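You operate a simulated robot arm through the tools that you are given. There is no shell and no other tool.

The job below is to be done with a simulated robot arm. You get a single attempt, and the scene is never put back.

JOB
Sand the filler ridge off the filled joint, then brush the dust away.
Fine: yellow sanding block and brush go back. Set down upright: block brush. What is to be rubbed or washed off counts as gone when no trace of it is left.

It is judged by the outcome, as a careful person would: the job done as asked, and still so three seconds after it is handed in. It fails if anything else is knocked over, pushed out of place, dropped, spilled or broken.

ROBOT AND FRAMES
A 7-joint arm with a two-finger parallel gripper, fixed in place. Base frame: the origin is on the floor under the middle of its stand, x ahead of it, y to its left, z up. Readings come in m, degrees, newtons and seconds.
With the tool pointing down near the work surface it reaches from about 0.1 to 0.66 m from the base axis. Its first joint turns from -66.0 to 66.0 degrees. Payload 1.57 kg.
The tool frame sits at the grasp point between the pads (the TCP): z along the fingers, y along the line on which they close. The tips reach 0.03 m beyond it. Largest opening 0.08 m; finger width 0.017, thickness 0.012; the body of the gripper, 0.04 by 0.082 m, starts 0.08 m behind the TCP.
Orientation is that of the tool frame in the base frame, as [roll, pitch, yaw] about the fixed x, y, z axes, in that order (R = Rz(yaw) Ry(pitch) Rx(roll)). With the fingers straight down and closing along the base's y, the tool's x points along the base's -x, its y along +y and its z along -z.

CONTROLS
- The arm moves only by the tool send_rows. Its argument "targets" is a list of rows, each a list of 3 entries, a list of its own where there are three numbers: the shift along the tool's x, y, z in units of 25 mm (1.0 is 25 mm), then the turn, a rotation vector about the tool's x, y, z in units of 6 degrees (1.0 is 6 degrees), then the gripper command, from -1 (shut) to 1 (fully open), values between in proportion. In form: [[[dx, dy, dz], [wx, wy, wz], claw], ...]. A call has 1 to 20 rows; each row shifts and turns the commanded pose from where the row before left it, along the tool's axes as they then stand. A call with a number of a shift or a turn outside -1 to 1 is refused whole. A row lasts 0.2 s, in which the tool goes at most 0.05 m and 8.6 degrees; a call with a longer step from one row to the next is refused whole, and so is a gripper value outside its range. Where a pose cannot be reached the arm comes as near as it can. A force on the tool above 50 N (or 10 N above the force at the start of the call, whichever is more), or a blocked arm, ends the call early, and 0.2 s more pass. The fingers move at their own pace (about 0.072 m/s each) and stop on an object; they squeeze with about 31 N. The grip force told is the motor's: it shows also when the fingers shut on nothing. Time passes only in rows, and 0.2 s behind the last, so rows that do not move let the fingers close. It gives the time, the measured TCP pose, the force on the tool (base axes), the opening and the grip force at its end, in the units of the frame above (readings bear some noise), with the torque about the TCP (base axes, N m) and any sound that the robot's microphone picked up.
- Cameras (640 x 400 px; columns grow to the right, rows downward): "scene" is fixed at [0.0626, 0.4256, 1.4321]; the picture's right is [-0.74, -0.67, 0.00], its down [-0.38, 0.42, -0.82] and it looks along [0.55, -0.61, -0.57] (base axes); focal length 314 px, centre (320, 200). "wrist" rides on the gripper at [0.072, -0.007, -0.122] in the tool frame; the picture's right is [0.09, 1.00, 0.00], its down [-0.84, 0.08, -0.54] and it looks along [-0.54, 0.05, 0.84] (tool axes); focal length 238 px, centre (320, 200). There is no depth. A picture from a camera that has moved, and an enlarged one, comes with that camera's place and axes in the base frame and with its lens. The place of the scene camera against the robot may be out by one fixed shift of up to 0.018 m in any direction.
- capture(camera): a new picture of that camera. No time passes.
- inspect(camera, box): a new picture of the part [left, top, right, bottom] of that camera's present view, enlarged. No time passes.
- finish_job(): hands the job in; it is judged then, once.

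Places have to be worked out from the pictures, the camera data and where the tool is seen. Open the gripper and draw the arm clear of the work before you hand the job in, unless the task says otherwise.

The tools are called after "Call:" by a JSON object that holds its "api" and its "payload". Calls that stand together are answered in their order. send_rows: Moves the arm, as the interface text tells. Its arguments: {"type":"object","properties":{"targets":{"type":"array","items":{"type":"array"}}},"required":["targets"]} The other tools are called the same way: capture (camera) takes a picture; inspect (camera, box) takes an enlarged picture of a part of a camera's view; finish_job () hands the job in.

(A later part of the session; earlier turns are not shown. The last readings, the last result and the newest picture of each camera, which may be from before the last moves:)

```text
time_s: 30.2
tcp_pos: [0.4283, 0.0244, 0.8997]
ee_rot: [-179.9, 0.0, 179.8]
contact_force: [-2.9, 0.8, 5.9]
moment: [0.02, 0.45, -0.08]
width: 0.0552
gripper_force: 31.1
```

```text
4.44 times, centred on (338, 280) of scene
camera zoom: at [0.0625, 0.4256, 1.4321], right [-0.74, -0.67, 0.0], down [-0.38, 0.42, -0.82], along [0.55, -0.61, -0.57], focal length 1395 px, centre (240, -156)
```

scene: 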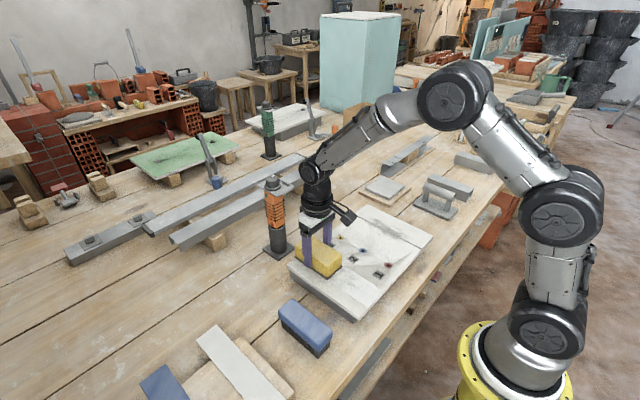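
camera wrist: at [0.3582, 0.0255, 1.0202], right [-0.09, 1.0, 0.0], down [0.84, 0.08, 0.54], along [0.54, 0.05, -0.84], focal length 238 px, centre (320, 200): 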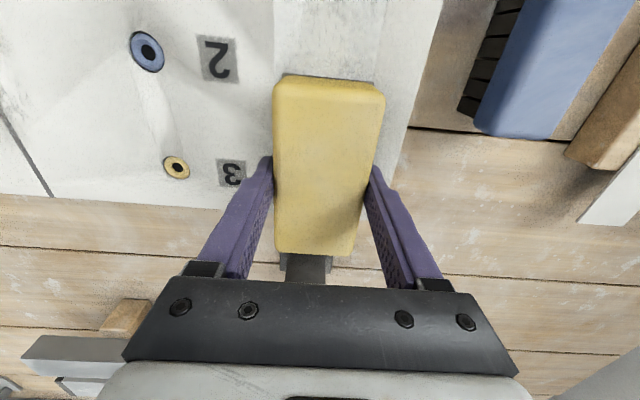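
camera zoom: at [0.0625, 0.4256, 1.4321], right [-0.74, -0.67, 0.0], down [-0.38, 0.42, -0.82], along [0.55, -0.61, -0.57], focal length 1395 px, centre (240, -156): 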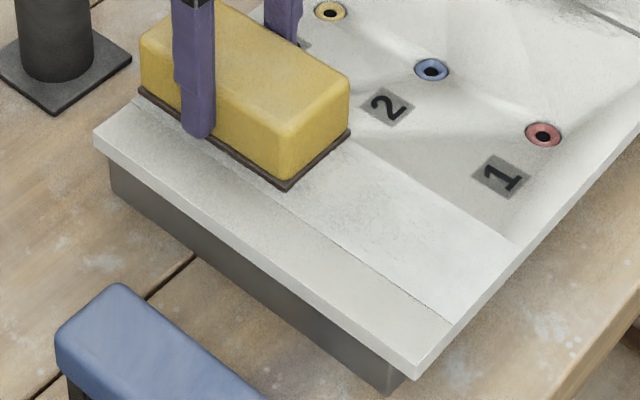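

The grey patches are fading under the block, so this is the ridge and the sanding works. I continue with slightly more pressure and full-length strokes at both lateral offsets.

Call:
{"api": "send_rows", "payload": {"targets": [[[0, 0, 0.03], [0, 0, 0], -1], [[0.6, 0, 0], [0, 0, 0], -1], [[0.65, 0, 0], [0, 0, 0], -1], [[0.65, 0, 0], [0, 0, 0], -1], [[0.65, 0, 0], [0, 0, 0], -1], [[0.65, 0, 0], [0, 0, 0], -1], [[0.65, 0, 0], [0, 0, 0], -1], [[0.65, 0, 0], [0, 0, 0], -1], [[0.6, 0, 0], [0, 0, 0], -1], [[0, 0.4, 0], [0, 0, 0], -1], [[-0.6, 0, 0], [0, 0, 0], -1], [[-0.65, 0, 0], [0, 0, 0], -1], [[-0.65, 0, 0], [0, 0, 0], -1], [[-0.65, 0, 0], [0, 0, 0], -1], [[-0.65, 0, 0], [0, 0, 0], -1], [[-0.65, 0, 0], [0, 0, 0], -1], [[-0.65, 0, 0], [0, 0, 0], -1], [[-0.65, 0, 0], [0, 0, 0], -1], [[-0.6, 0, 0], [0, 0, 0], -1]]}}

Call:
{"api": "inspect", "payload": {"camera": "wrist", "box": [240, 0, 450, 130]}}

Call:
{"api": "inspect", "payload": {"camera": "scene", "box": [290, 235, 386, 325]}}

```text
time_s: 32.5
tcp_pos: [0.3052, 0.034, 0.8993]
ee_rot: [-179.9, 0.0, 180.0]
contact_force: [-0.2, -0.5, 3.8]
moment: [0.12, -0.1, 0.03]
width: 0.0554
gripper_force: 31.2
stopped in row 11: the force on the tool passed its limit at 66 N (the readings are from after the stop); the commanded pose is now the measured one
```

```text
3.05 times, centred on (345, 65) of wrist
camera zoom: at [0.2343, 0.0263, 1.0202], right [-0.09, 1.0, 0.0], down [0.84, 0.08, 0.54], along [0.54, 0.05, -0.84], focal length 726 px, centre (244, 611)
```

zoom: 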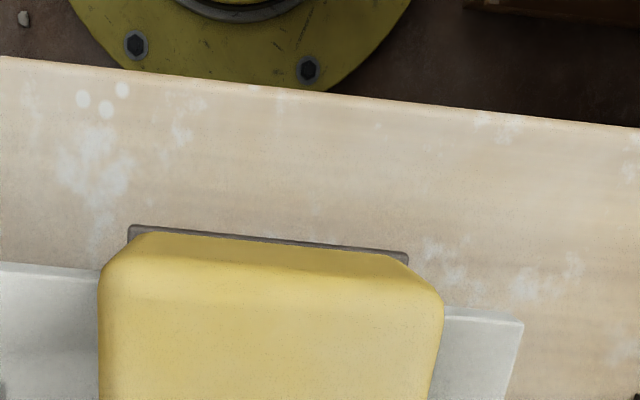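

```text
4.44 times, centred on (338, 280) of scene
camera zoom: at [0.0626, 0.4256, 1.4321], right [-0.74, -0.67, 0.0], down [-0.38, 0.42, -0.82], along [0.55, -0.61, -0.57], focal length 1395 px, centre (240, -156)
```

zoom: 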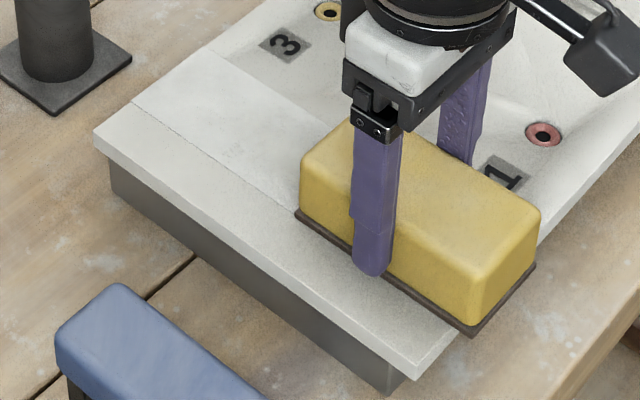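

The tool hit a brief force spike at the near turn, but the slab corners are at the same pixels, so nothing shifted. I carry on from the lighter pressure (about 4 N) with a forward stroke.

Call:
{"api": "send_rows", "payload": {"targets": [[[-0.3, 0, 0.01], [0, 0, 0], -1], [[-0.6, 0, 0], [0, 0, 0], -1], [[-0.6, 0, 0], [0, 0, 0], -1], [[-0.6, 0, 0], [0, 0, 0], -1], [[-0.6, 0, 0], [0, 0, 0], -1], [[-0.6, 0, 0], [0, 0, 0], -1], [[-0.6, 0, 0], [0, 0, 0], -1], [[-0.6, 0, 0], [0, 0, 0], -1], [[-0.5, 0, 0], [0, 0, 0], -1]]}}

Call:
{"api": "inspect", "payload": {"camera": "wrist", "box": [240, 0, 450, 130]}}

Call:
{"api": "inspect", "payload": {"camera": "scene", "box": [290, 235, 386, 325]}}

```text
time_s: 34.5
tcp_pos: [0.4298, 0.0337, 0.898]
ee_rot: [-179.9, 0.1, 180.0]
contact_force: [-12.6, 0.8, 34.2]
moment: [0.13, 0.06, 0.03]
width: 0.0553
gripper_force: 31.6
```

```text
3.05 times, centred on (345, 65) of wrist
camera zoom: at [0.3582, 0.0257, 1.02], right [-0.09, 1.0, 0.0], down [0.84, 0.08, 0.54], along [0.54, 0.05, -0.84], focal length 726 px, centre (244, 611)
```

zoom: 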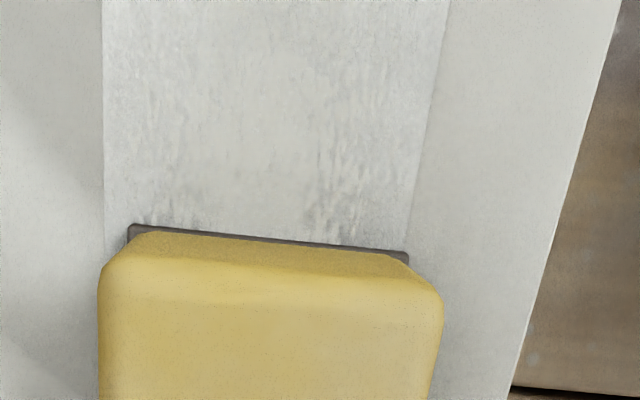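

```text
4.44 times, centred on (338, 280) of scene
camera zoom: at [0.0618, 0.4255, 1.4322], right [-0.74, -0.67, 0.0], down [-0.38, 0.42, -0.82], along [0.55, -0.61, -0.57], focal length 1395 px, centre (240, -156)
```

zoom: 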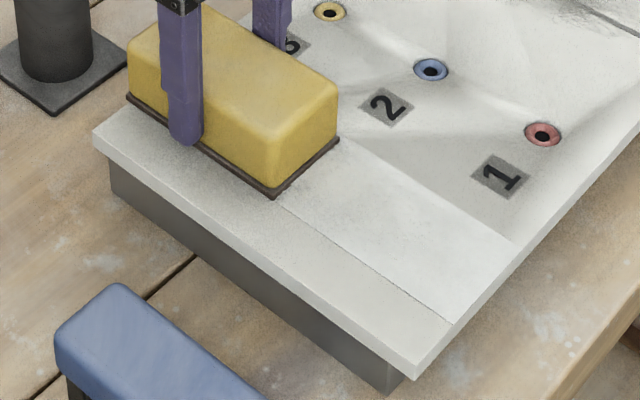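

The near half looks clean; pressure rises toward the far end (34 N), so I ease up 0.8 mm and stroke back, then lift off to look at the whole band.

Call:
{"api": "send_rows", "payload": {"targets": [[[0, 0, -0.04], [0, 0, 0], -1], [[0.5, 0, 0], [0, 0, 0], -1], [[0.6, 0, 0], [0, 0, 0], -1], [[0.6, 0, 0], [0, 0, 0], -1], [[0.6, 0, 0.01], [0, 0, 0], -1], [[0.6, 0, 0], [0, 0, 0], -1], [[0.6, 0, 0], [0, 0, 0], -1], [[0.6, 0, 0], [0, 0, 0], -1], [[0.5, 0, 0], [0, 0, 0], -1]]}}

```text
time_s: 36.5
tcp_pos: [0.3139, 0.0337, 0.8989]
ee_rot: [-179.9, -0.1, -180.0]
contact_force: [4.9, -0.9, 10.7]
moment: [0.09, -0.83, -0.1]
width: 0.0553
gripper_force: 30.7
```

Good, 11 N at this end. I lift off and shift sideways so the whole band is visible beside the block.

Call:
{"api": "send_rows", "payload": {"targets": [[[0, 0, -0.5], [0, 0, 0], -1], [[0, 0, -0.9], [0, 0, 0], -1], [[0, 0, -0.9], [0, 0, 0], -1], [[0, -0.8, -0.9], [0, 0, 0], -1], [[0, -0.9, 0], [0, 0, 0], -1], [[0, -0.9, 0], [0, 0, 0], -1], [[0, -0.9, 0], [0, 0, 0], -1], [[0, -0.9, 0], [0, 0, 0], -1]]}}

Call:
{"api": "capture", "payload": {"camera": "wrist"}}

Call:
{"api": "inspect", "payload": {"camera": "wrist", "box": [360, 80, 520, 240]}}

Call:
{"api": "inspect", "payload": {"camera": "scene", "box": [285, 240, 381, 325]}}

```text
time_s: 38.3
tcp_pos: [0.3157, -0.0763, 0.9763]
ee_rot: [-179.9, -0.1, 180.0]
contact_force: [-0.2, 0.6, -0.5]
moment: [-0.01, 0.02, 0.01]
width: 0.0553
gripper_force: 31.6
```

```text
taken
camera wrist: at [0.2448, -0.0835, 1.0978], right [-0.09, 1.0, 0.0], down [0.84, 0.08, 0.54], along [0.54, 0.05, -0.84], focal length 238 px, centre (320, 200)
```

wrist: 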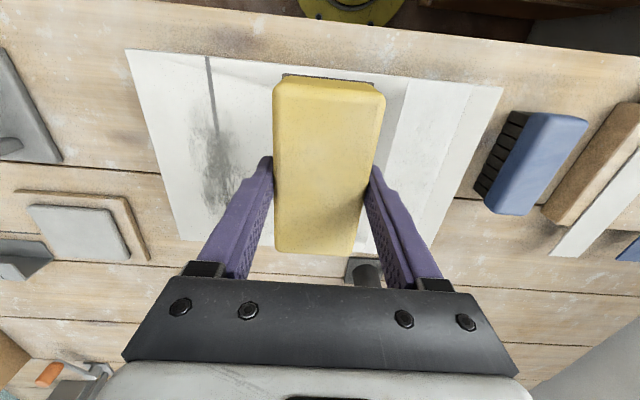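

```text
2.50 times, centred on (440, 160) of wrist
camera zoom: at [0.2448, -0.0835, 1.0978], right [-0.09, 1.0, 0.0], down [0.84, 0.08, 0.54], along [0.54, 0.05, -0.84], focal length 596 px, centre (20, 300)
```

zoom: 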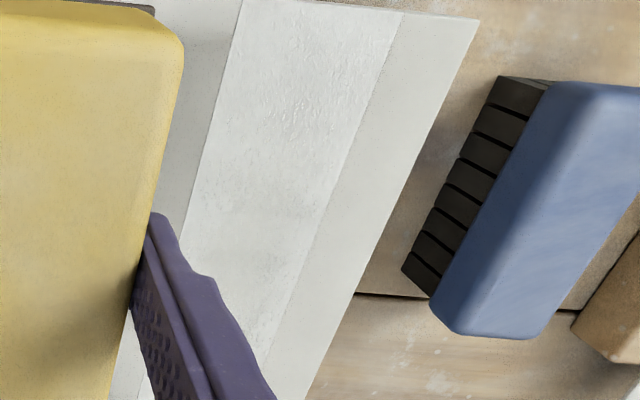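

```text
4.71 times, centred on (333, 282) of scene
camera zoom: at [0.0626, 0.4256, 1.4321], right [-0.74, -0.67, 0.0], down [-0.38, 0.42, -0.82], along [0.55, -0.61, -0.57], focal length 1478 px, centre (259, -188)
```

zoom: 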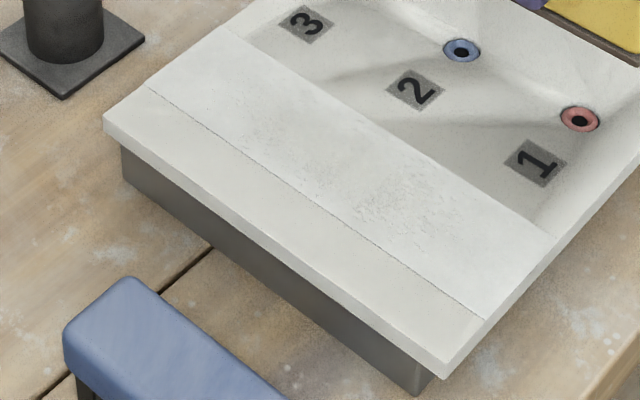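

The grey patches are nearly all gone. I zoom harder along the band to look for remaining traces.

Call:
{"api": "inspect", "payload": {"camera": "scene", "box": [325, 265, 373, 295]}}

Call:
{"api": "inspect", "payload": {"camera": "scene", "box": [295, 243, 343, 273]}}

Call:
{"api": "inspect", "payload": {"camera": "scene", "box": [340, 283, 388, 313]}}

Call:
{"api": "inspect", "payload": {"camera": "wrist", "box": [410, 75, 490, 125]}}

Call:
{"api": "inspect", "payload": {"camera": "wrist", "box": [400, 115, 480, 165]}}

```text
13.33 times, centred on (349, 280) of scene
camera zoom: at [0.0626, 0.4256, 1.4321], right [-0.74, -0.67, 0.0], down [-0.38, 0.42, -0.82], along [0.55, -0.61, -0.57], focal length 4186 px, centre (-67, -867)
```

zoom: 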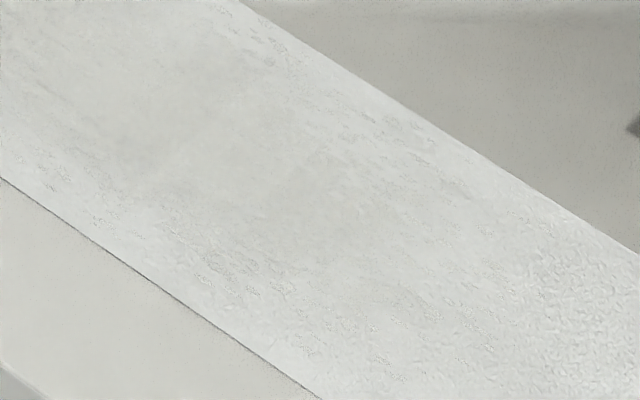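

```text
13.33 times, centred on (319, 258) of scene
camera zoom: at [0.0626, 0.4256, 1.4321], right [-0.74, -0.67, 0.0], down [-0.38, 0.42, -0.82], along [0.55, -0.61, -0.57], focal length 4186 px, centre (333, -573)
```

zoom: 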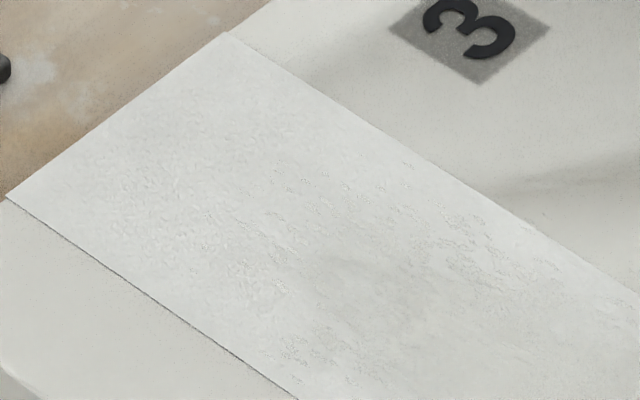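

```text
13.33 times, centred on (364, 298) of scene
camera zoom: at [0.0626, 0.4256, 1.4321], right [-0.74, -0.67, 0.0], down [-0.38, 0.42, -0.82], along [0.55, -0.61, -0.57], focal length 4186 px, centre (-267, -1107)
```

zoom: 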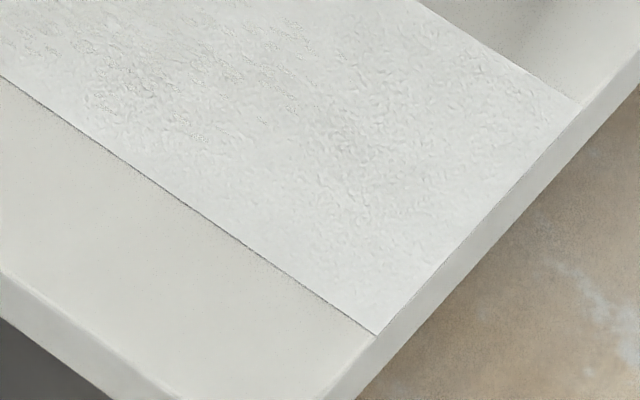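

```text
8.00 times, centred on (450, 100) of wrist
camera zoom: at [0.2448, -0.0835, 1.0978], right [-0.09, 1.0, 0.0], down [0.84, 0.08, 0.54], along [0.54, 0.05, -0.84], focal length 1907 px, centre (-720, 1000)
```

zoom: 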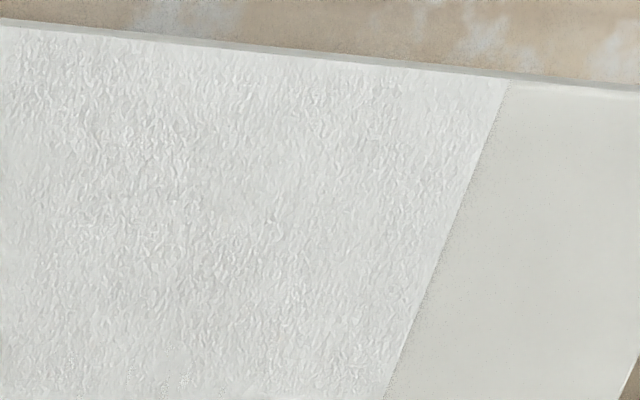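

```text
8.00 times, centred on (440, 140) of wrist
camera zoom: at [0.2448, -0.0835, 1.0978], right [-0.09, 1.0, 0.0], down [0.84, 0.08, 0.54], along [0.54, 0.05, -0.84], focal length 1907 px, centre (-640, 680)
```

zoom: 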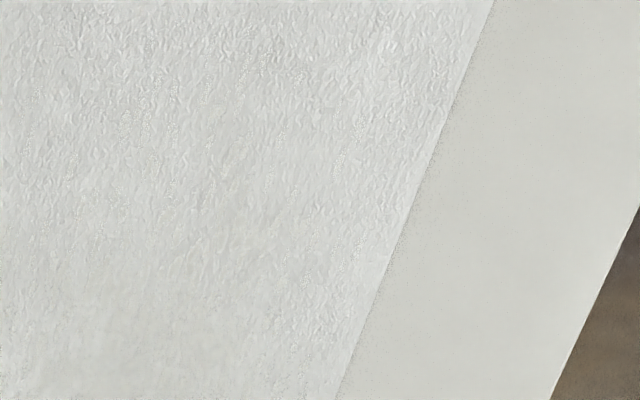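

The grey marks are gone, but a slightly different hazy zone remains mid-band, which may be thin filler or dust. I sand more with overlapping passes to be thorough, first returning to just above the band at its near end.

Call:
{"api": "send_rows", "payload": {"targets": [[[0.04, 0.78, 0], [0, 0, 0], -1], [[0.04, 0.8, 0], [0, 0, 0], -1], [[0.04, 0.8, 0], [0, 0, 0], -1], [[0.04, 0.8, 0], [0, 0, 0], -1], [[0.04, 0.78, 0], [0, 0, 0], -1], [[0, 0, 0.8], [0, 0, 0], -1], [[0, 0, 0.8], [0, 0, 0], -1], [[0, 0, 0.8], [0, 0, 0], -1], [[0, 0, 0.4], [0, 0, 0], -1], [[0, 0, 0.2], [0, 0, 0], -1], [[0, 0, 0.06], [0, 0, 0], -1]]}}

```text
time_s: 40.7
tcp_pos: [0.3096, 0.0213, 0.9029]
ee_rot: [-179.9, -0.1, -180.0]
contact_force: [0.6, 0.5, -2.1]
moment: [0.02, -0.02, -0.02]
width: 0.0551
gripper_force: 31.1
```

Call:
{"api": "send_rows", "payload": {"targets": [[[0, 0, 0.06], [0, 0, 0], -1], [[0, 0, 0.06], [0, 0, 0], -1], [[0, 0, 0.04], [0, 0, 0], -1], [[0, 0, 0], [0, 0, 0], -1]]}}

```text
time_s: 41.7
tcp_pos: [0.3096, 0.0222, 0.8997]
ee_rot: [-180.0, -0.1, -179.9]
contact_force: [-2.4, -0.1, 6.7]
moment: [0.1, -0.33, -0.03]
width: 0.0553
gripper_force: 30.7
```

About 7 N of contact. I press a little and run a forward and a return stroke, trimming height so the far end is not over-pressed.

Call:
{"api": "send_rows", "payload": {"targets": [[[0, 0, 0.02], [0, 0, 0], -1], [[-0.5, 0, -0.004], [0, 0, 0], -1], [[-0.6, 0, -0.004], [0, 0, 0], -1], [[-0.6, 0, -0.004], [0, 0, 0], -1], [[-0.6, 0, -0.004], [0, 0, 0], -1], [[-0.6, 0, -0.004], [0, 0, 0], -1], [[-0.6, 0, -0.004], [0, 0, 0], -1], [[-0.6, 0, -0.004], [0, 0, 0], -1], [[-0.5, 0, 0], [0, 0, 0], -1]]}}

```text
time_s: 43.7
tcp_pos: [0.4245, 0.0238, 0.8994]
ee_rot: [-179.8, -0.1, 180.0]
contact_force: [-5.4, 1.5, 14.9]
moment: [0.16, -0.38, 0.05]
width: 0.0552
gripper_force: 31.2
```

Steady at 15 N. I continue: back at this offset, then step +y and repeat.

Call:
{"api": "send_rows", "payload": {"targets": [[[0.5, 0, 0.004], [0, 0, 0], -1], [[0.6, 0, 0.004], [0, 0, 0], -1], [[0.6, 0, 0.004], [0, 0, 0], -1], [[0.6, 0, 0.004], [0, 0, 0], -1], [[0.6, 0, 0.004], [0, 0, 0], -1], [[0.6, 0, 0.004], [0, 0, 0], -1], [[0.6, 0, 0.004], [0, 0, 0], -1], [[0.5, 0, 0], [0, 0, 0], -1], [[0, 0.3, 0], [0, 0, 0], -1]]}}

```text
time_s: 45.7
tcp_pos: [0.3096, 0.0289, 0.8985]
ee_rot: [-180.0, 0.2, 179.9]
contact_force: [-0.9, -14.1, 34.7]
moment: [-0.13, -0.83, -0.32]
width: 0.0553
gripper_force: 30.9
```

Pressure climbed to 35 N, so I ease off about 0.8 mm and do the next forward stroke.

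Call:
{"api": "send_rows", "payload": {"targets": [[[0, 0, -0.035], [0, 0, 0], -1], [[-0.5, 0.03, 0], [0, 0, 0], -1], [[-0.6, 0.03, 0], [0, 0, 0], -1], [[-0.6, 0, 0], [0, 0, 0], -1], [[-0.6, 0, 0], [0, 0, 0], -1], [[-0.6, 0, 0], [0, 0, 0], -1], [[-0.6, 0, 0], [0, 0, 0], -1], [[-0.6, 0, 0], [0, 0, 0], -1], [[-0.5, 0, 0], [0, 0, 0], -1]]}}

```text
time_s: 47.7
tcp_pos: [0.4254, 0.0318, 0.8984]
ee_rot: [-179.9, 0.0, 179.9]
contact_force: [-7.5, 0.4, 17.7]
moment: [0.15, 0.0, 0.02]
width: 0.0554
gripper_force: 31.0
```

Call:
{"api": "send_rows", "payload": {"targets": [[[0.5, 0, 0], [0, 0, 0], -1], [[0.6, 0, 0], [0, 0, 0], -1], [[0.6, 0, 0], [0, 0, 0], -1], [[0.6, 0, 0], [0, 0, 0], -1], [[0.6, 0, 0], [0, 0, 0], -1], [[0.6, 0, 0], [0, 0, 0], -1], [[0.6, 0, 0], [0, 0, 0], -1], [[0.5, 0, -0.01], [0, 0, 0], -1], [[0, 0.3, -0.02], [0, 0, 0], -1], [[-0.5, 0, 0], [0, 0, 0], -1], [[-0.6, 0, 0], [0, 0, 0], -1], [[-0.6, 0, 0], [0, 0, 0], -1], [[-0.6, 0, 0], [0, 0, 0], -1], [[-0.6, 0, 0], [0, 0, 0], -1], [[-0.6, 0, 0], [0, 0, 0], -1], [[-0.6, 0, 0], [0, 0, 0], -1], [[-0.5, 0, 0], [0, 0, 0], -1]]}}

Call:
{"api": "inspect", "payload": {"camera": "scene", "box": [325, 265, 373, 295]}}

Call:
{"api": "inspect", "payload": {"camera": "wrist", "box": [240, 0, 450, 130]}}

```text
time_s: 51.3
tcp_pos: [0.4246, 0.0385, 0.899]
ee_rot: [-180.0, -0.1, 179.9]
contact_force: [-0.2, -0.4, -1.0]
moment: [0.03, -0.03, 0.0]
width: 0.0554
gripper_force: 31.0
```

```text
13.33 times, centred on (349, 280) of scene
camera zoom: at [0.0626, 0.4256, 1.4321], right [-0.74, -0.67, 0.0], down [-0.38, 0.42, -0.82], along [0.55, -0.61, -0.57], focal length 4186 px, centre (-67, -867)
```

zoom: 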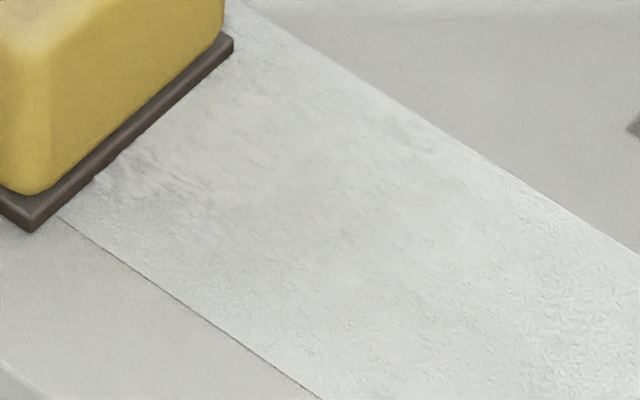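

```text
3.05 times, centred on (345, 65) of wrist
camera zoom: at [0.3541, 0.0314, 1.0208], right [-0.09, 1.0, 0.0], down [0.84, 0.08, 0.54], along [0.54, 0.05, -0.84], focal length 726 px, centre (244, 611)
```

zoom: 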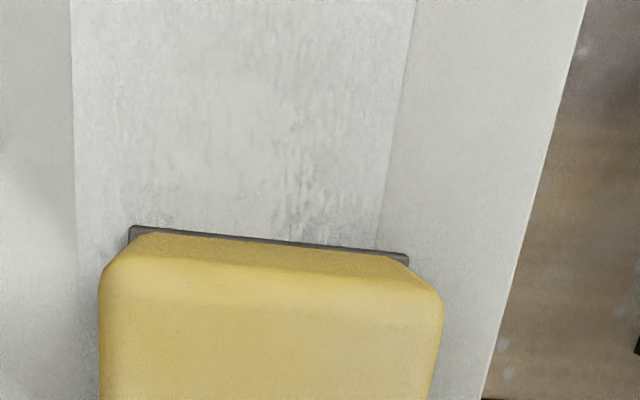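

The last stroke ended without contact. I lift to the same pose I inspected from before sanding, for a like-for-like comparison.

Call:
{"api": "send_rows", "payload": {"targets": [[[0, 0, -0.7], [0, 0, 0], -1], [[0.5, 0, -0.7], [0, 0, 0], -1], [[0.54, 0, -0.7], [0, 0, 0], -1], [[0, 0, 0], [0, 0, 0], -1]]}}

Call:
{"api": "inspect", "payload": {"camera": "wrist", "box": [270, 0, 350, 50]}}

Call:
{"api": "inspect", "payload": {"camera": "wrist", "box": [270, 30, 350, 80]}}

Call:
{"api": "capture", "payload": {"camera": "wrist"}}

```text
time_s: 52.3
tcp_pos: [0.398, 0.0403, 0.9516]
ee_rot: [-179.8, -0.1, 180.0]
contact_force: [-0.6, 0.0, -1.2]
moment: [0.02, -0.02, 0.03]
width: 0.0552
gripper_force: 30.6
```

```text
8.00 times, centred on (310, 25) of wrist
camera zoom: at [0.3269, 0.0335, 1.0732], right [-0.09, 1.0, 0.0], down [0.84, 0.08, 0.54], along [0.54, 0.05, -0.84], focal length 1907 px, centre (400, 1600)
```

zoom: 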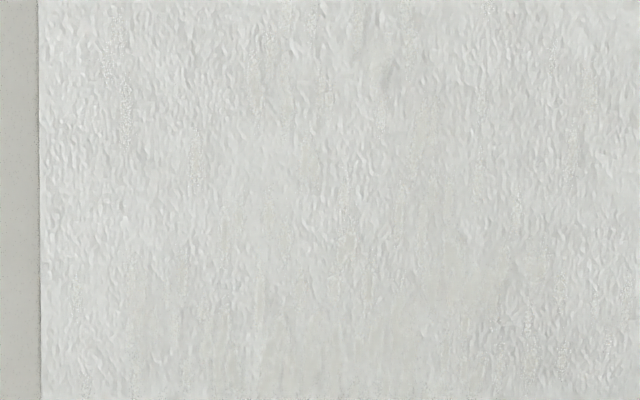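

```text
8.00 times, centred on (310, 55) of wrist
camera zoom: at [0.3269, 0.0335, 1.0732], right [-0.09, 1.0, 0.0], down [0.84, 0.08, 0.54], along [0.54, 0.05, -0.84], focal length 1907 px, centre (400, 1360)
```

zoom: 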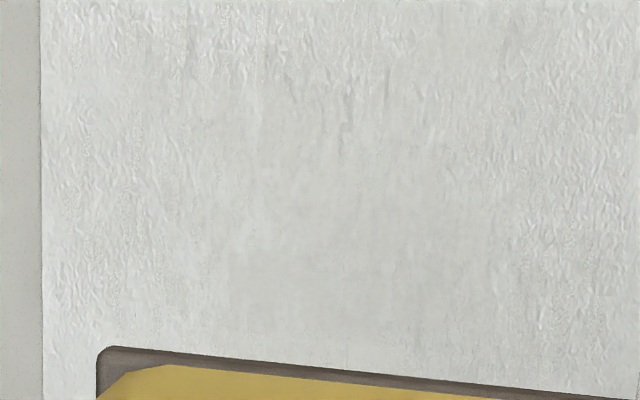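

```text
taken
camera wrist: at [0.3269, 0.0335, 1.0732], right [-0.09, 1.0, 0.0], down [0.84, 0.08, 0.54], along [0.54, 0.05, -0.84], focal length 238 px, centre (320, 200)
```

wrist: 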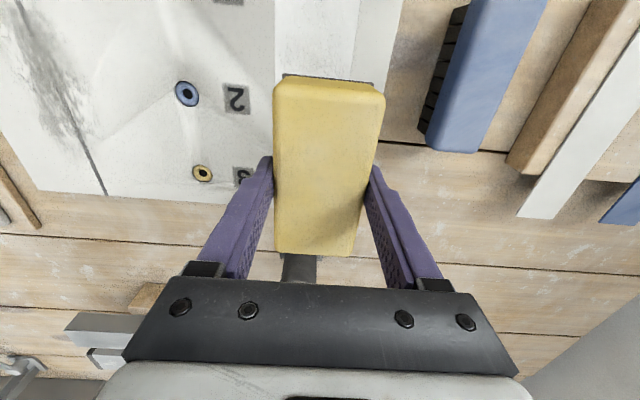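

The grey marks there are gone. I now check the far end of the band by moving the block aside.

Call:
{"api": "send_rows", "payload": {"targets": [[[0, -0.9, -0.1], [0, 0, 0], -1], [[0, -0.9, -0.1], [0, 0, 0], -1], [[0, -0.9, 0], [0, 0, 0], -1], [[0, -0.9, 0], [0, 0, 0], -1], [[0, -0.9, 0], [0, 0, 0], -1], [[0, -0.9, 0], [0, 0, 0], -1], [[0, -0.9, 0], [0, 0, 0], -1]]}}

Call:
{"api": "capture", "payload": {"camera": "wrist"}}

Call:
{"api": "inspect", "payload": {"camera": "wrist", "box": [420, 90, 580, 190]}}

Call:
{"api": "inspect", "payload": {"camera": "wrist", "box": [400, 140, 560, 240]}}

Call:
{"api": "inspect", "payload": {"camera": "wrist", "box": [440, 0, 600, 100]}}

```text
time_s: 53.9
tcp_pos: [0.3972, -0.1183, 0.9564]
ee_rot: [-179.9, -0.1, 179.9]
contact_force: [1.1, -0.1, -1.0]
moment: [0.02, -0.02, -0.05]
width: 0.0552
gripper_force: 31.1
```

```text
taken
camera wrist: at [0.3268, -0.1257, 1.0779], right [-0.09, 1.0, 0.0], down [0.84, 0.08, 0.54], along [0.54, 0.05, -0.84], focal length 238 px, centre (320, 200)
```

wrist: 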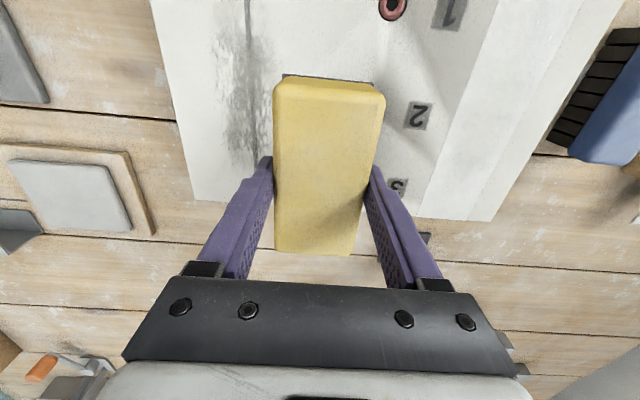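

```text
4.00 times, centred on (500, 140) of wrist
camera zoom: at [0.3268, -0.1257, 1.0779], right [-0.09, 1.0, 0.0], down [0.84, 0.08, 0.54], along [0.54, 0.05, -0.84], focal length 953 px, centre (-400, 440)
```

zoom: 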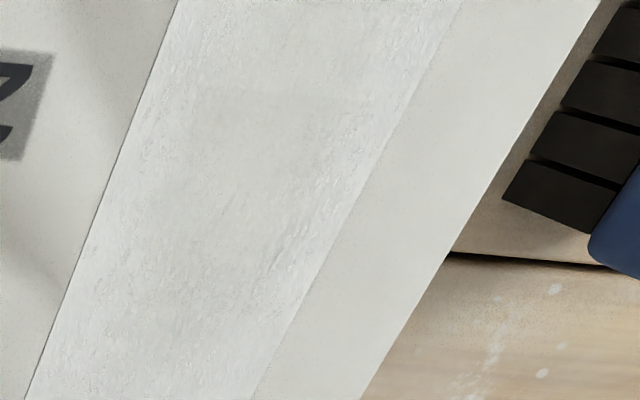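

```text
4.00 times, centred on (480, 190) of wrist
camera zoom: at [0.3268, -0.1257, 1.0779], right [-0.09, 1.0, 0.0], down [0.84, 0.08, 0.54], along [0.54, 0.05, -0.84], focal length 953 px, centre (-320, 240)
```

zoom: 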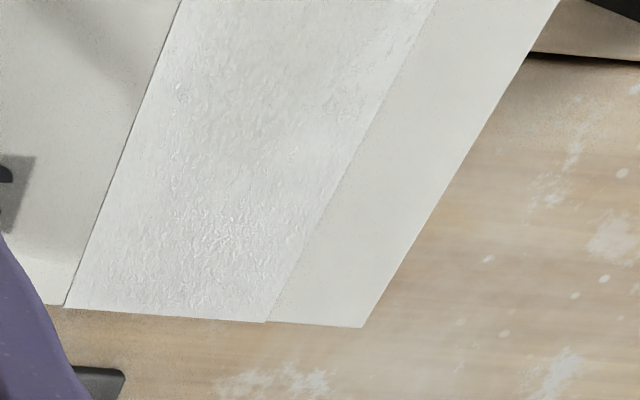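

```text
4.00 times, centred on (520, 50) of wrist
camera zoom: at [0.3268, -0.1257, 1.0779], right [-0.09, 1.0, 0.0], down [0.84, 0.08, 0.54], along [0.54, 0.05, -0.84], focal length 953 px, centre (-480, 800)
```

zoom: 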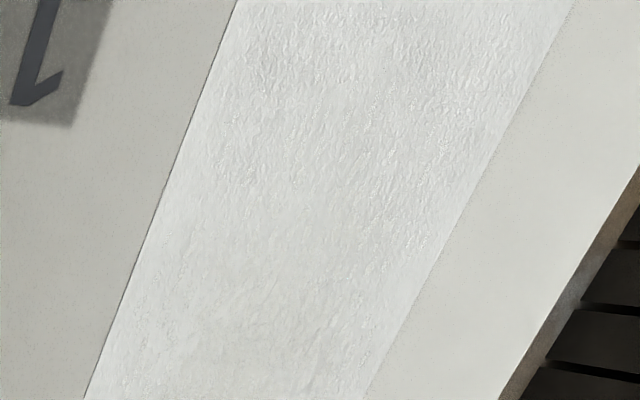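

No trace of grey is left on the band; only a faint smooth haze mid-band, presumably dust. I return the block to its original spot, going high over the slab first.

Call:
{"api": "send_rows", "payload": {"targets": [[[0.2, -0.8, -0.05], [0, 0, 0], -1], [[0.225, -0.86, -0.05], [0, 0, 0], -1], [[0.225, -0.86, -0.05], [0, 0, 0], -1], [[0.225, -0.86, -0.05], [0, 0, 0], -1], [[0.225, -0.86, 0], [0, 0, 0], -1], [[0.225, -0.86, 0], [0, 0, 0], -1], [[0.225, -0.86, 0], [0, 0, 0], -1], [[0.225, -0.86, 0], [0, 0, 0], -1], [[0.225, -0.86, 0], [0, 0, 0], -1], [[0.225, -0.84, 0], [0, 0, 0], -1], [[0, 0, 0], [0, 0, 0], -1]]}}

Call:
{"api": "capture", "payload": {"camera": "wrist"}}

```text
time_s: 56.3
tcp_pos: [0.3439, -0.3325, 0.9633]
ee_rot: [-179.9, -0.1, 180.0]
contact_force: [-0.3, 0.5, -1.8]
moment: [0.02, 0.04, 0.0]
width: 0.0554
gripper_force: 31.3
```

```text
taken
camera wrist: at [0.2728, -0.3388, 1.0839], right [-0.09, 1.0, 0.0], down [0.84, 0.08, 0.54], along [0.54, 0.05, -0.84], focal length 238 px, centre (320, 200)
```

wrist: 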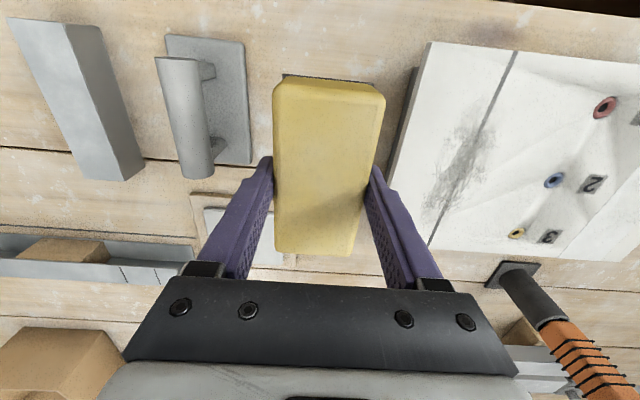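

The block sits unchanged in the grip and is above its old spot. I lower it to about 7 mm above the table, trimming x by 2.5 mm.

Call:
{"api": "send_rows", "payload": {"targets": [[[0.1, 0.04, 0.8], [0, 0, 0], -1], [[0, 0, 1], [0, 0, 0], -1], [[0, 0, 1], [0, 0, 0], -1], [[0, 0, 0.9], [0, 0, 0], -1], [[0, 0, 0.6], [0, 0, 0], -1], [[0, 0, 0.25], [0, 0, 0], -1], [[0, 0, 0], [0, 0, 0], -1]]}}

```text
time_s: 57.9
tcp_pos: [0.3401, -0.3314, 0.8496]
ee_rot: [-180.0, -0.1, 179.9]
contact_force: [-0.5, -0.3, -0.4]
moment: [-0.02, -0.02, 0.02]
width: 0.0553
gripper_force: 31.3
```

Call:
{"api": "send_rows", "payload": {"targets": [[[0, 0, 0.1], [0, 0, 0], -1], [[0, 0, 0.08], [0, 0, 0], -1], [[0, 0, 0.05], [0, 0, 0], -1], [[0, 0, 0], [0, 0, 0], -1]]}}

```text
time_s: 58.9
tcp_pos: [0.3408, -0.3298, 0.8437]
ee_rot: [180.0, -0.1, 180.0]
contact_force: [0.5, 0.0, -1.2]
moment: [0.03, 0.01, 0.0]
width: 0.0553
gripper_force: 30.9
```

Call:
{"api": "send_rows", "payload": {"targets": [[[0, -0.03, 0.04], [0, 0, 0], -1], [[0, 0, 0.03], [0, 0, 0], -1], [[0, 0, 0], [0, 0, 0], -1]]}}

```text
time_s: 59.7
tcp_pos: [0.3407, -0.3306, 0.8426]
ee_rot: [-179.8, -0.1, -180.0]
contact_force: [-0.5, 1.1, 1.7]
moment: [0.1, -0.13, 0.08]
width: 0.0552
gripper_force: 31.3
```

The block touches the table (z 0.8426, same as at pick-up). I open the fingers and rise.

Call:
{"api": "send_rows", "payload": {"targets": [[[0, 0, 0], [0, 0, 0], 0.6], [[0, 0, 0], [0, 0, 0], 1], [[0, 0, 0], [0, 0, 0], 1], [[0, 0, -0.5], [0, 0, 0], 1], [[0, 0, -1], [0, 0, 0], 1], [[0, 0, -1], [0, 0, 0], 1], [[0, 0, -1], [0, 0, 0], 1], [[0, 0, -1], [0, 0, 0], 1]]}}

Call:
{"api": "capture", "payload": {"camera": "wrist"}}

Call:
{"api": "inspect", "payload": {"camera": "scene", "box": [260, 170, 480, 330]}}

```text
time_s: 61.5
tcp_pos: [0.3419, -0.3317, 0.9554]
ee_rot: [-179.9, -0.1, -180.0]
contact_force: [0.7, 0.9, 0.4]
moment: [0.0, -0.01, 0.01]
width: 0.08
gripper_force: 0.1
```

```text
taken
camera wrist: at [0.2703, -0.3376, 1.0767], right [-0.09, 1.0, 0.0], down [0.84, 0.08, 0.54], along [0.54, 0.05, -0.84], focal length 238 px, centre (320, 200)
```

wrist: 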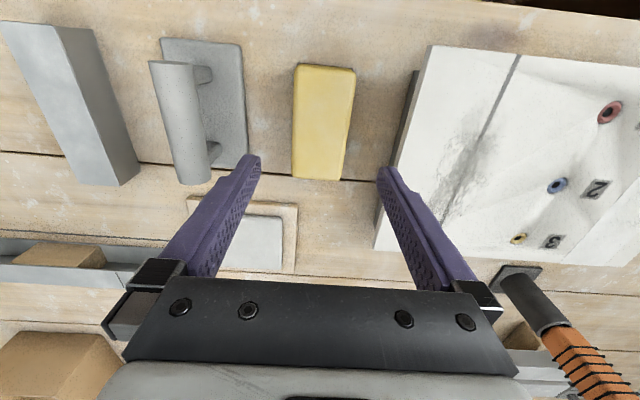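

```text
2.50 times, centred on (370, 250) of scene
camera zoom: at [0.0626, 0.4256, 1.4321], right [-0.74, -0.67, 0.0], down [-0.38, 0.42, -0.82], along [0.55, -0.61, -0.57], focal length 785 px, centre (195, 75)
```

zoom: 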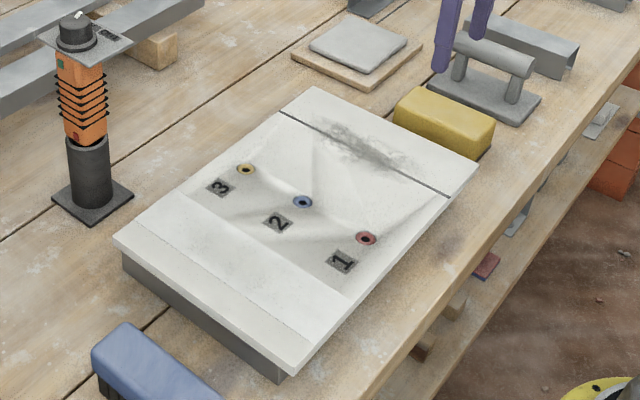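

The block is back where it stood, and slab and everything else are unmoved. Now I travel at height to above the blue brush to locate it.

Call:
{"api": "send_rows", "payload": {"targets": [[[0.08, 0.9, -0.1], [0, 0, 0], 1], [[0.08, 0.94, -0.1], [0, 0, 0], 1], [[0.08, 0.94, -0.1], [0, 0, 0], 1], [[0.08, 0.94, -0.1], [0, 0, 0], 1], [[0.08, 0.94, -0.1], [0, 0, 0], 1], [[0.08, 0.94, -0.1], [0, 0, 0], 1], [[0.08, 0.94, -0.1], [0, 0, 0], 1], [[0.08, 0.94, -0.1], [0, 0, 0], 1], [[0.08, 0.94, -0.1], [0, 0, 0], 1], [[0.08, 0.94, -0.1], [0, 0, 0], 1], [[0.08, 0.94, -0.1], [0, 0, 0], 1], [[0.08, 0.94, -0.1], [0, 0, 0], 1], [[0.08, 0.94, -0.1], [0, 0, 0], 1], [[0.08, 0.94, -0.1], [0, 0, 0], 1], [[0.08, 0.94, -0.1], [0, 0, 0], 1], [[0.08, 0.94, -0.1], [0, 0, 0], 1], [[0.08, 0.94, -0.1], [0, 0, 0], 1], [[0.08, 0.94, -0.1], [0, 0, 0], 1], [[0.08, 0.94, -0.1], [0, 0, 0], 1], [[0.08, 0.94, 0], [0, 0, 0], 1]]}}

Call:
{"api": "capture", "payload": {"camera": "wrist"}}

Call:
{"api": "inspect", "payload": {"camera": "wrist", "box": [240, 50, 400, 150]}}

```text
time_s: 65.7
tcp_pos: [0.301, 0.1392, 1.0007]
ee_rot: [-179.9, 0.0, 179.9]
contact_force: [-1.1, -0.2, -1.2]
moment: [0.02, -0.02, -0.01]
width: 0.0797
gripper_force: 0.1
```

```text
taken
camera wrist: at [0.2307, 0.1319, 1.1221], right [-0.09, 1.0, 0.0], down [0.84, 0.08, 0.54], along [0.54, 0.05, -0.84], focal length 238 px, centre (320, 200)
```

wrist: 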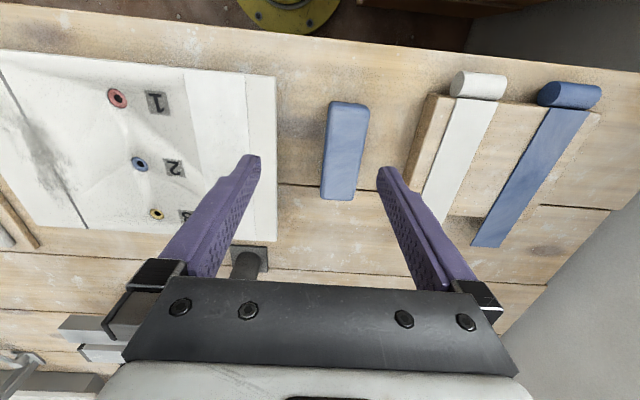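

```text
4.00 times, centred on (320, 100) of wrist
camera zoom: at [0.2307, 0.1319, 1.1221], right [-0.09, 1.0, 0.0], down [0.84, 0.08, 0.54], along [0.54, 0.05, -0.84], focal length 953 px, centre (320, 600)
```

zoom: 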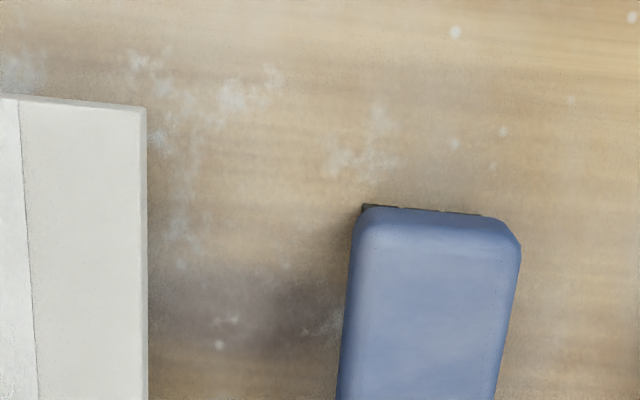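

The brush lies at about x 0.285–0.400, y 0.147–0.194, with its top near z 0.850 and the blue body above roughly 2 cm of bristles. I move above its centre (0.3425, 0.171) at z 0.90 to verify.

Call:
{"api": "send_rows", "payload": {"targets": [[[-0.55, 0.42, 0], [0, 0, 0], 1], [[-0.55, 0.42, 0], [0, 0, 0], 1], [[-0.56, 0.43, 0], [0, 0, 0], 1], [[0, 0, 0.8], [0, 0, 0], 1], [[0, 0, 0.9], [0, 0, 0], 1], [[0, 0, 0.9], [0, 0, 0], 1], [[0, 0, 0.9], [0, 0, 0], 1], [[0, 0, 0.5], [0, 0, 0], 1], [[0, 0, 0], [0, 0, 0], 1]]}}

Call:
{"api": "capture", "payload": {"camera": "wrist"}}

Call:
{"api": "inspect", "payload": {"camera": "scene", "box": [240, 260, 360, 370]}}

```text
time_s: 67.7
tcp_pos: [0.3436, 0.1697, 0.9]
ee_rot: [-179.9, -0.1, 179.9]
contact_force: [-0.6, 0.3, 1.1]
moment: [0.02, 0.01, 0.0]
width: 0.08
gripper_force: 0.1
```

```text
taken
camera wrist: at [0.2723, 0.1629, 1.0221], right [-0.09, 1.0, 0.0], down [0.84, 0.08, 0.54], along [0.54, 0.05, -0.84], focal length 238 px, centre (320, 200)
```

wrist: 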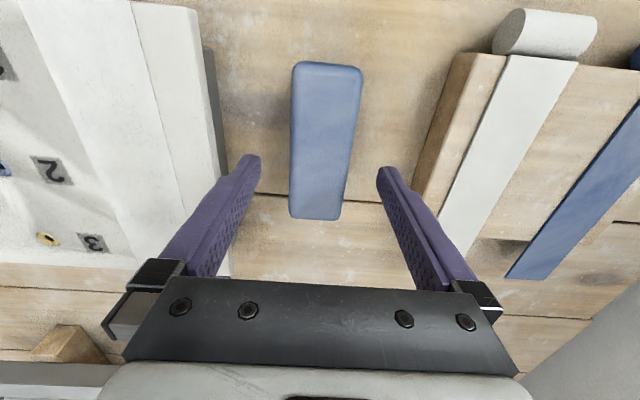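

```text
3.64 times, centred on (300, 315) of scene
camera zoom: at [0.0626, 0.4256, 1.4321], right [-0.74, -0.67, 0.0], down [-0.38, 0.42, -0.82], along [0.55, -0.61, -0.57], focal length 1142 px, centre (393, -218)
```

zoom: 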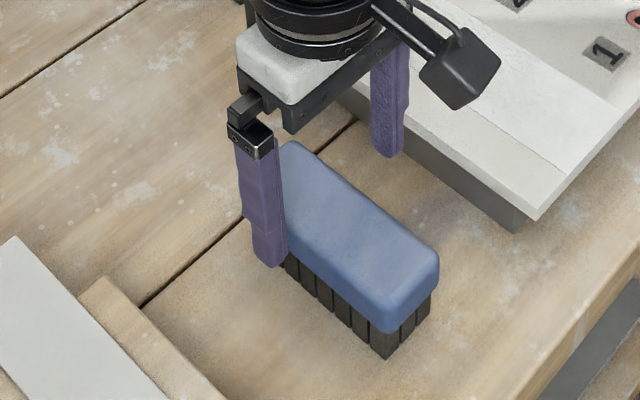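

The brush is centred between the fingers and square to them. I lower to z 0.857 so only the blue body is gripped.

Call:
{"api": "send_rows", "payload": {"targets": [[[0, 0, 0.6], [0, 0, 0], 1], [[0, 0, 0.5], [0, 0, 0], 1], [[0, 0, 0.4], [0, 0, 0], 1], [[0, 0, 0.22], [0, 0, 0], 1], [[0, 0, 0], [0, 0, 0], 1]]}}

Call:
{"api": "inspect", "payload": {"camera": "scene", "box": [240, 260, 360, 370]}}

Call:
{"api": "capture", "payload": {"camera": "wrist"}}

```text
time_s: 68.9
tcp_pos: [0.3429, 0.1683, 0.8577]
ee_rot: [-179.9, -0.1, 180.0]
contact_force: [0.1, 0.0, 0.2]
moment: [-0.01, 0.01, 0.0]
width: 0.0799
gripper_force: 0.1
```

```text
3.64 times, centred on (300, 315) of scene
camera zoom: at [0.0626, 0.4256, 1.4321], right [-0.74, -0.67, 0.0], down [-0.38, 0.42, -0.82], along [0.55, -0.61, -0.57], focal length 1142 px, centre (393, -218)
```

zoom: 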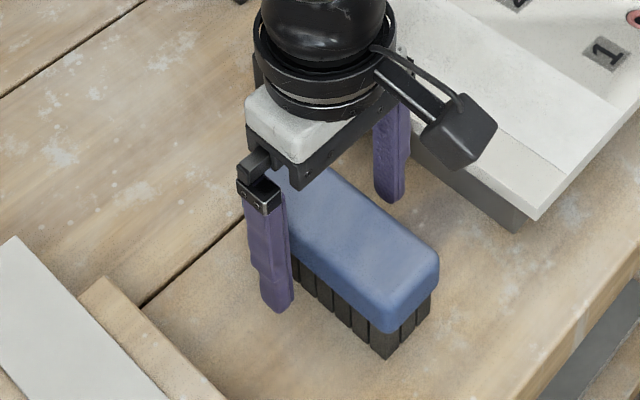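

```text
taken
camera wrist: at [0.2721, 0.1618, 0.978], right [-0.09, 1.0, 0.0], down [0.84, 0.08, 0.54], along [0.54, 0.05, -0.84], focal length 238 px, centre (320, 200)
```

wrist: 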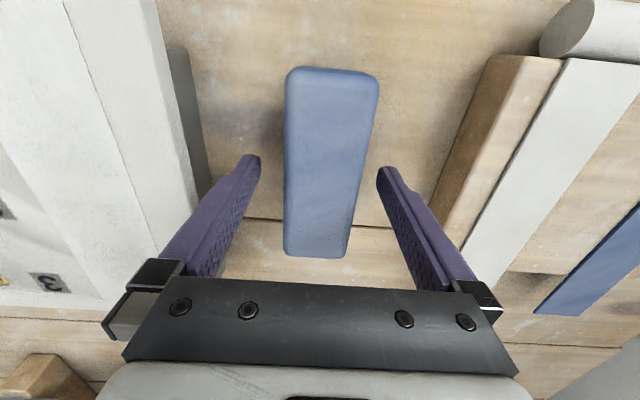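

Fingers are level with the blue body, free of the table and neighbours. I nudge 1 mm toward +y and close.

Call:
{"api": "send_rows", "payload": {"targets": [[[0, 0.05, 0], [0, 0, 0], 1], [[0, 0, 0], [0, 0, 0], -1], [[0, 0, 0], [0, 0, 0], -1], [[0, 0, 0], [0, 0, 0], -1], [[0, 0, 0], [0, 0, 0], -1]]}}

```text
time_s: 70.1
tcp_pos: [0.3427, 0.1708, 0.8578]
ee_rot: [-179.9, -0.1, -180.0]
contact_force: [-1.0, -0.2, 0.3]
moment: [0.04, 0.09, 0.03]
width: 0.0455
gripper_force: 30.6
```

Brush held at 45.5 mm width. I lift it straight up and check.

Call:
{"api": "send_rows", "payload": {"targets": [[[0, 0, -0.3], [0, 0, 0], -1], [[0, 0, -0.7], [0, 0, 0], -1], [[0, 0, -1], [0, 0, 0], -1], [[0, 0, -1], [0, 0, 0], -1], [[0, 0, -1], [0, 0, 0], -1], [[0, 0, -0.4], [0, 0, 0], -1]]}}

Call:
{"api": "inspect", "payload": {"camera": "scene", "box": [240, 220, 380, 330]}}

Call:
{"api": "capture", "payload": {"camera": "wrist"}}

Call:
{"api": "inspect", "payload": {"camera": "wrist", "box": [40, 0, 200, 100]}}

```text
time_s: 71.5
tcp_pos: [0.3414, 0.171, 0.9684]
ee_rot: [-179.9, -0.1, -180.0]
contact_force: [0.2, 0.0, -0.6]
moment: [-0.02, -0.02, 0.0]
width: 0.0453
gripper_force: 30.5
```

```text
3.64 times, centred on (310, 275) of scene
camera zoom: at [0.0626, 0.4256, 1.4321], right [-0.74, -0.67, 0.0], down [-0.38, 0.42, -0.82], along [0.55, -0.61, -0.57], focal length 1142 px, centre (356, -73)
```

zoom: 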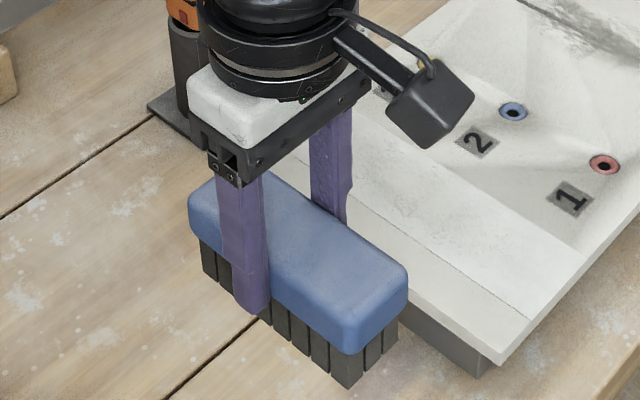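

```text
taken
camera wrist: at [0.2711, 0.1639, 1.0897], right [-0.09, 1.0, 0.0], down [0.84, 0.08, 0.54], along [0.54, 0.05, -0.84], focal length 238 px, centre (320, 200)
```

wrist: 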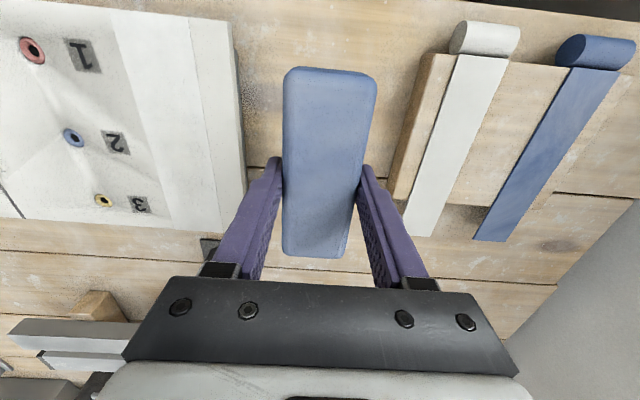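

```text
4.00 times, centred on (120, 50) of wrist
camera zoom: at [0.2711, 0.1639, 1.0897], right [-0.09, 1.0, 0.0], down [0.84, 0.08, 0.54], along [0.54, 0.05, -0.84], focal length 953 px, centre (1120, 800)
```

zoom: 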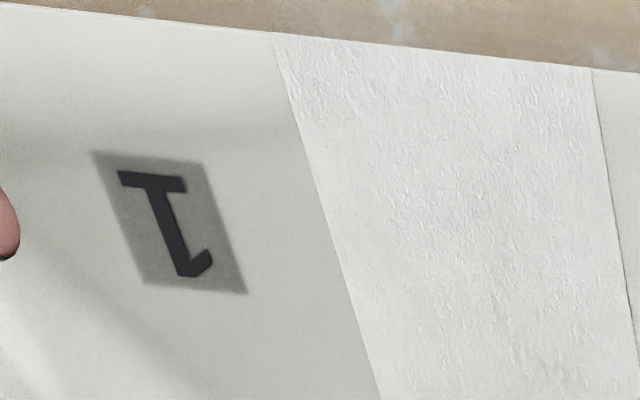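

The brush is held level. Before brushing I take a baseline view of the band's mid and far part from here.

Call:
{"api": "inspect", "payload": {"camera": "wrist", "box": [110, 60, 230, 135]}}

Call:
{"api": "inspect", "payload": {"camera": "wrist", "box": [120, 130, 240, 205]}}

```text
5.33 times, centred on (170, 98) of wrist
camera zoom: at [0.2711, 0.1639, 1.0897], right [-0.09, 1.0, 0.0], down [0.84, 0.08, 0.54], along [0.54, 0.05, -0.84], focal length 1271 px, centre (1120, 747)
```

zoom: 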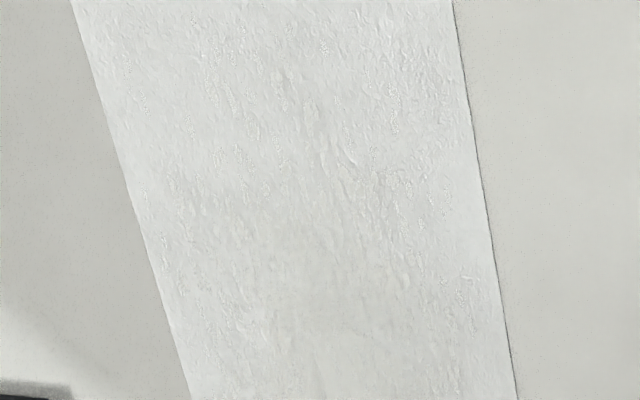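

```text
5.33 times, centred on (180, 168) of wrist
camera zoom: at [0.2711, 0.1639, 1.0897], right [-0.09, 1.0, 0.0], down [0.84, 0.08, 0.54], along [0.54, 0.05, -0.84], focal length 1271 px, centre (1067, 373)
```

zoom: 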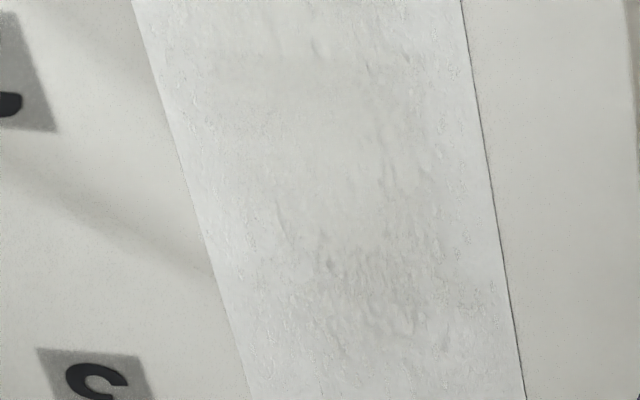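

There's still a very faint shade near the far part of the band, which the brush should show to be dust or not. I bring the brush over the near end of the band and lower toward expected contact (TCP z ≈0.915).

Call:
{"api": "send_rows", "payload": {"targets": [[[0.16, -0.8, 0], [0, 0, 0], -1], [[0.18, -0.86, 0], [0, 0, 0], -1], [[0.18, -0.86, 0], [0, 0, 0], -1], [[0.18, -0.86, 0], [0, 0, 0], -1], [[0.18, -0.86, 0], [0, 0, 0], -1], [[0.18, -0.86, 0], [0, 0, 0], -1], [[0.18, -0.86, 0], [0, 0, 0], -1], [[0, 0, 0.8], [0, 0, 0], -1], [[0, 0, 0.7], [0, 0, 0], -1], [[0, 0, 0.35], [0, 0, 0], -1], [[0, 0, 0], [0, 0, 0], -1]]}}

Call:
{"api": "inspect", "payload": {"camera": "scene", "box": [280, 220, 420, 330]}}

```text
time_s: 73.9
tcp_pos: [0.3132, 0.0225, 0.9209]
ee_rot: [-179.9, -0.2, -180.0]
contact_force: [0.7, -0.4, -0.9]
moment: [-0.01, 0.0, 0.02]
width: 0.0451
gripper_force: 31.1
```

```text
3.64 times, centred on (350, 275) of scene
camera zoom: at [0.0626, 0.4256, 1.4321], right [-0.74, -0.67, 0.0], down [-0.38, 0.42, -0.82], along [0.55, -0.61, -0.57], focal length 1142 px, centre (211, -73)
```

zoom: 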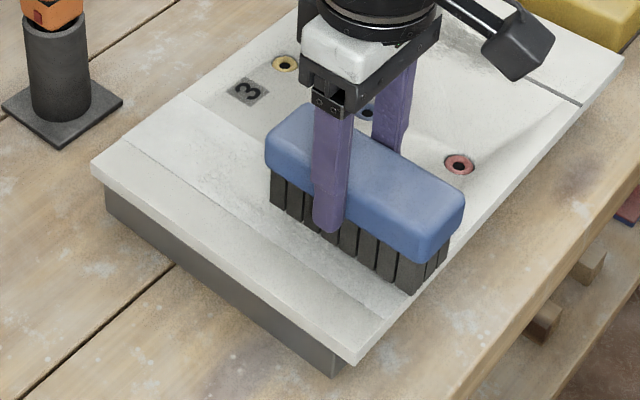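

Call:
{"api": "send_rows", "payload": {"targets": [[[0, 0, 0.08], [0, 0, 0], -1], [[0, 0, 0.06], [0, 0, 0], -1], [[0, 0, 0.06], [0, 0, 0], -1], [[0, 0, 0.04], [0, 0, 0], -1], [[0, 0, 0], [0, 0, 0], -1]]}}

```text
time_s: 75.1
tcp_pos: [0.3118, 0.0228, 0.915]
ee_rot: [180.0, -0.1, -179.9]
contact_force: [0.0, 0.3, 0.0]
moment: [-0.02, -0.01, -0.02]
width: 0.0452
gripper_force: 30.8
```

At z 0.915 it is just about to touch. I lower in sub-millimetre steps until there is light contact.

Call:
{"api": "send_rows", "payload": {"targets": [[[0, 0, 0.03], [0, 0, 0], -1], [[0, 0, 0.03], [0, 0, 0], -1], [[0, 0, 0], [0, 0, 0], -1]]}}

```text
time_s: 75.9
tcp_pos: [0.3113, 0.0231, 0.9144]
ee_rot: [-179.9, 0.1, 180.0]
contact_force: [-1.3, -4.4, 13.4]
moment: [-0.15, 0.73, 0.24]
width: 0.0452
gripper_force: 31.0
```

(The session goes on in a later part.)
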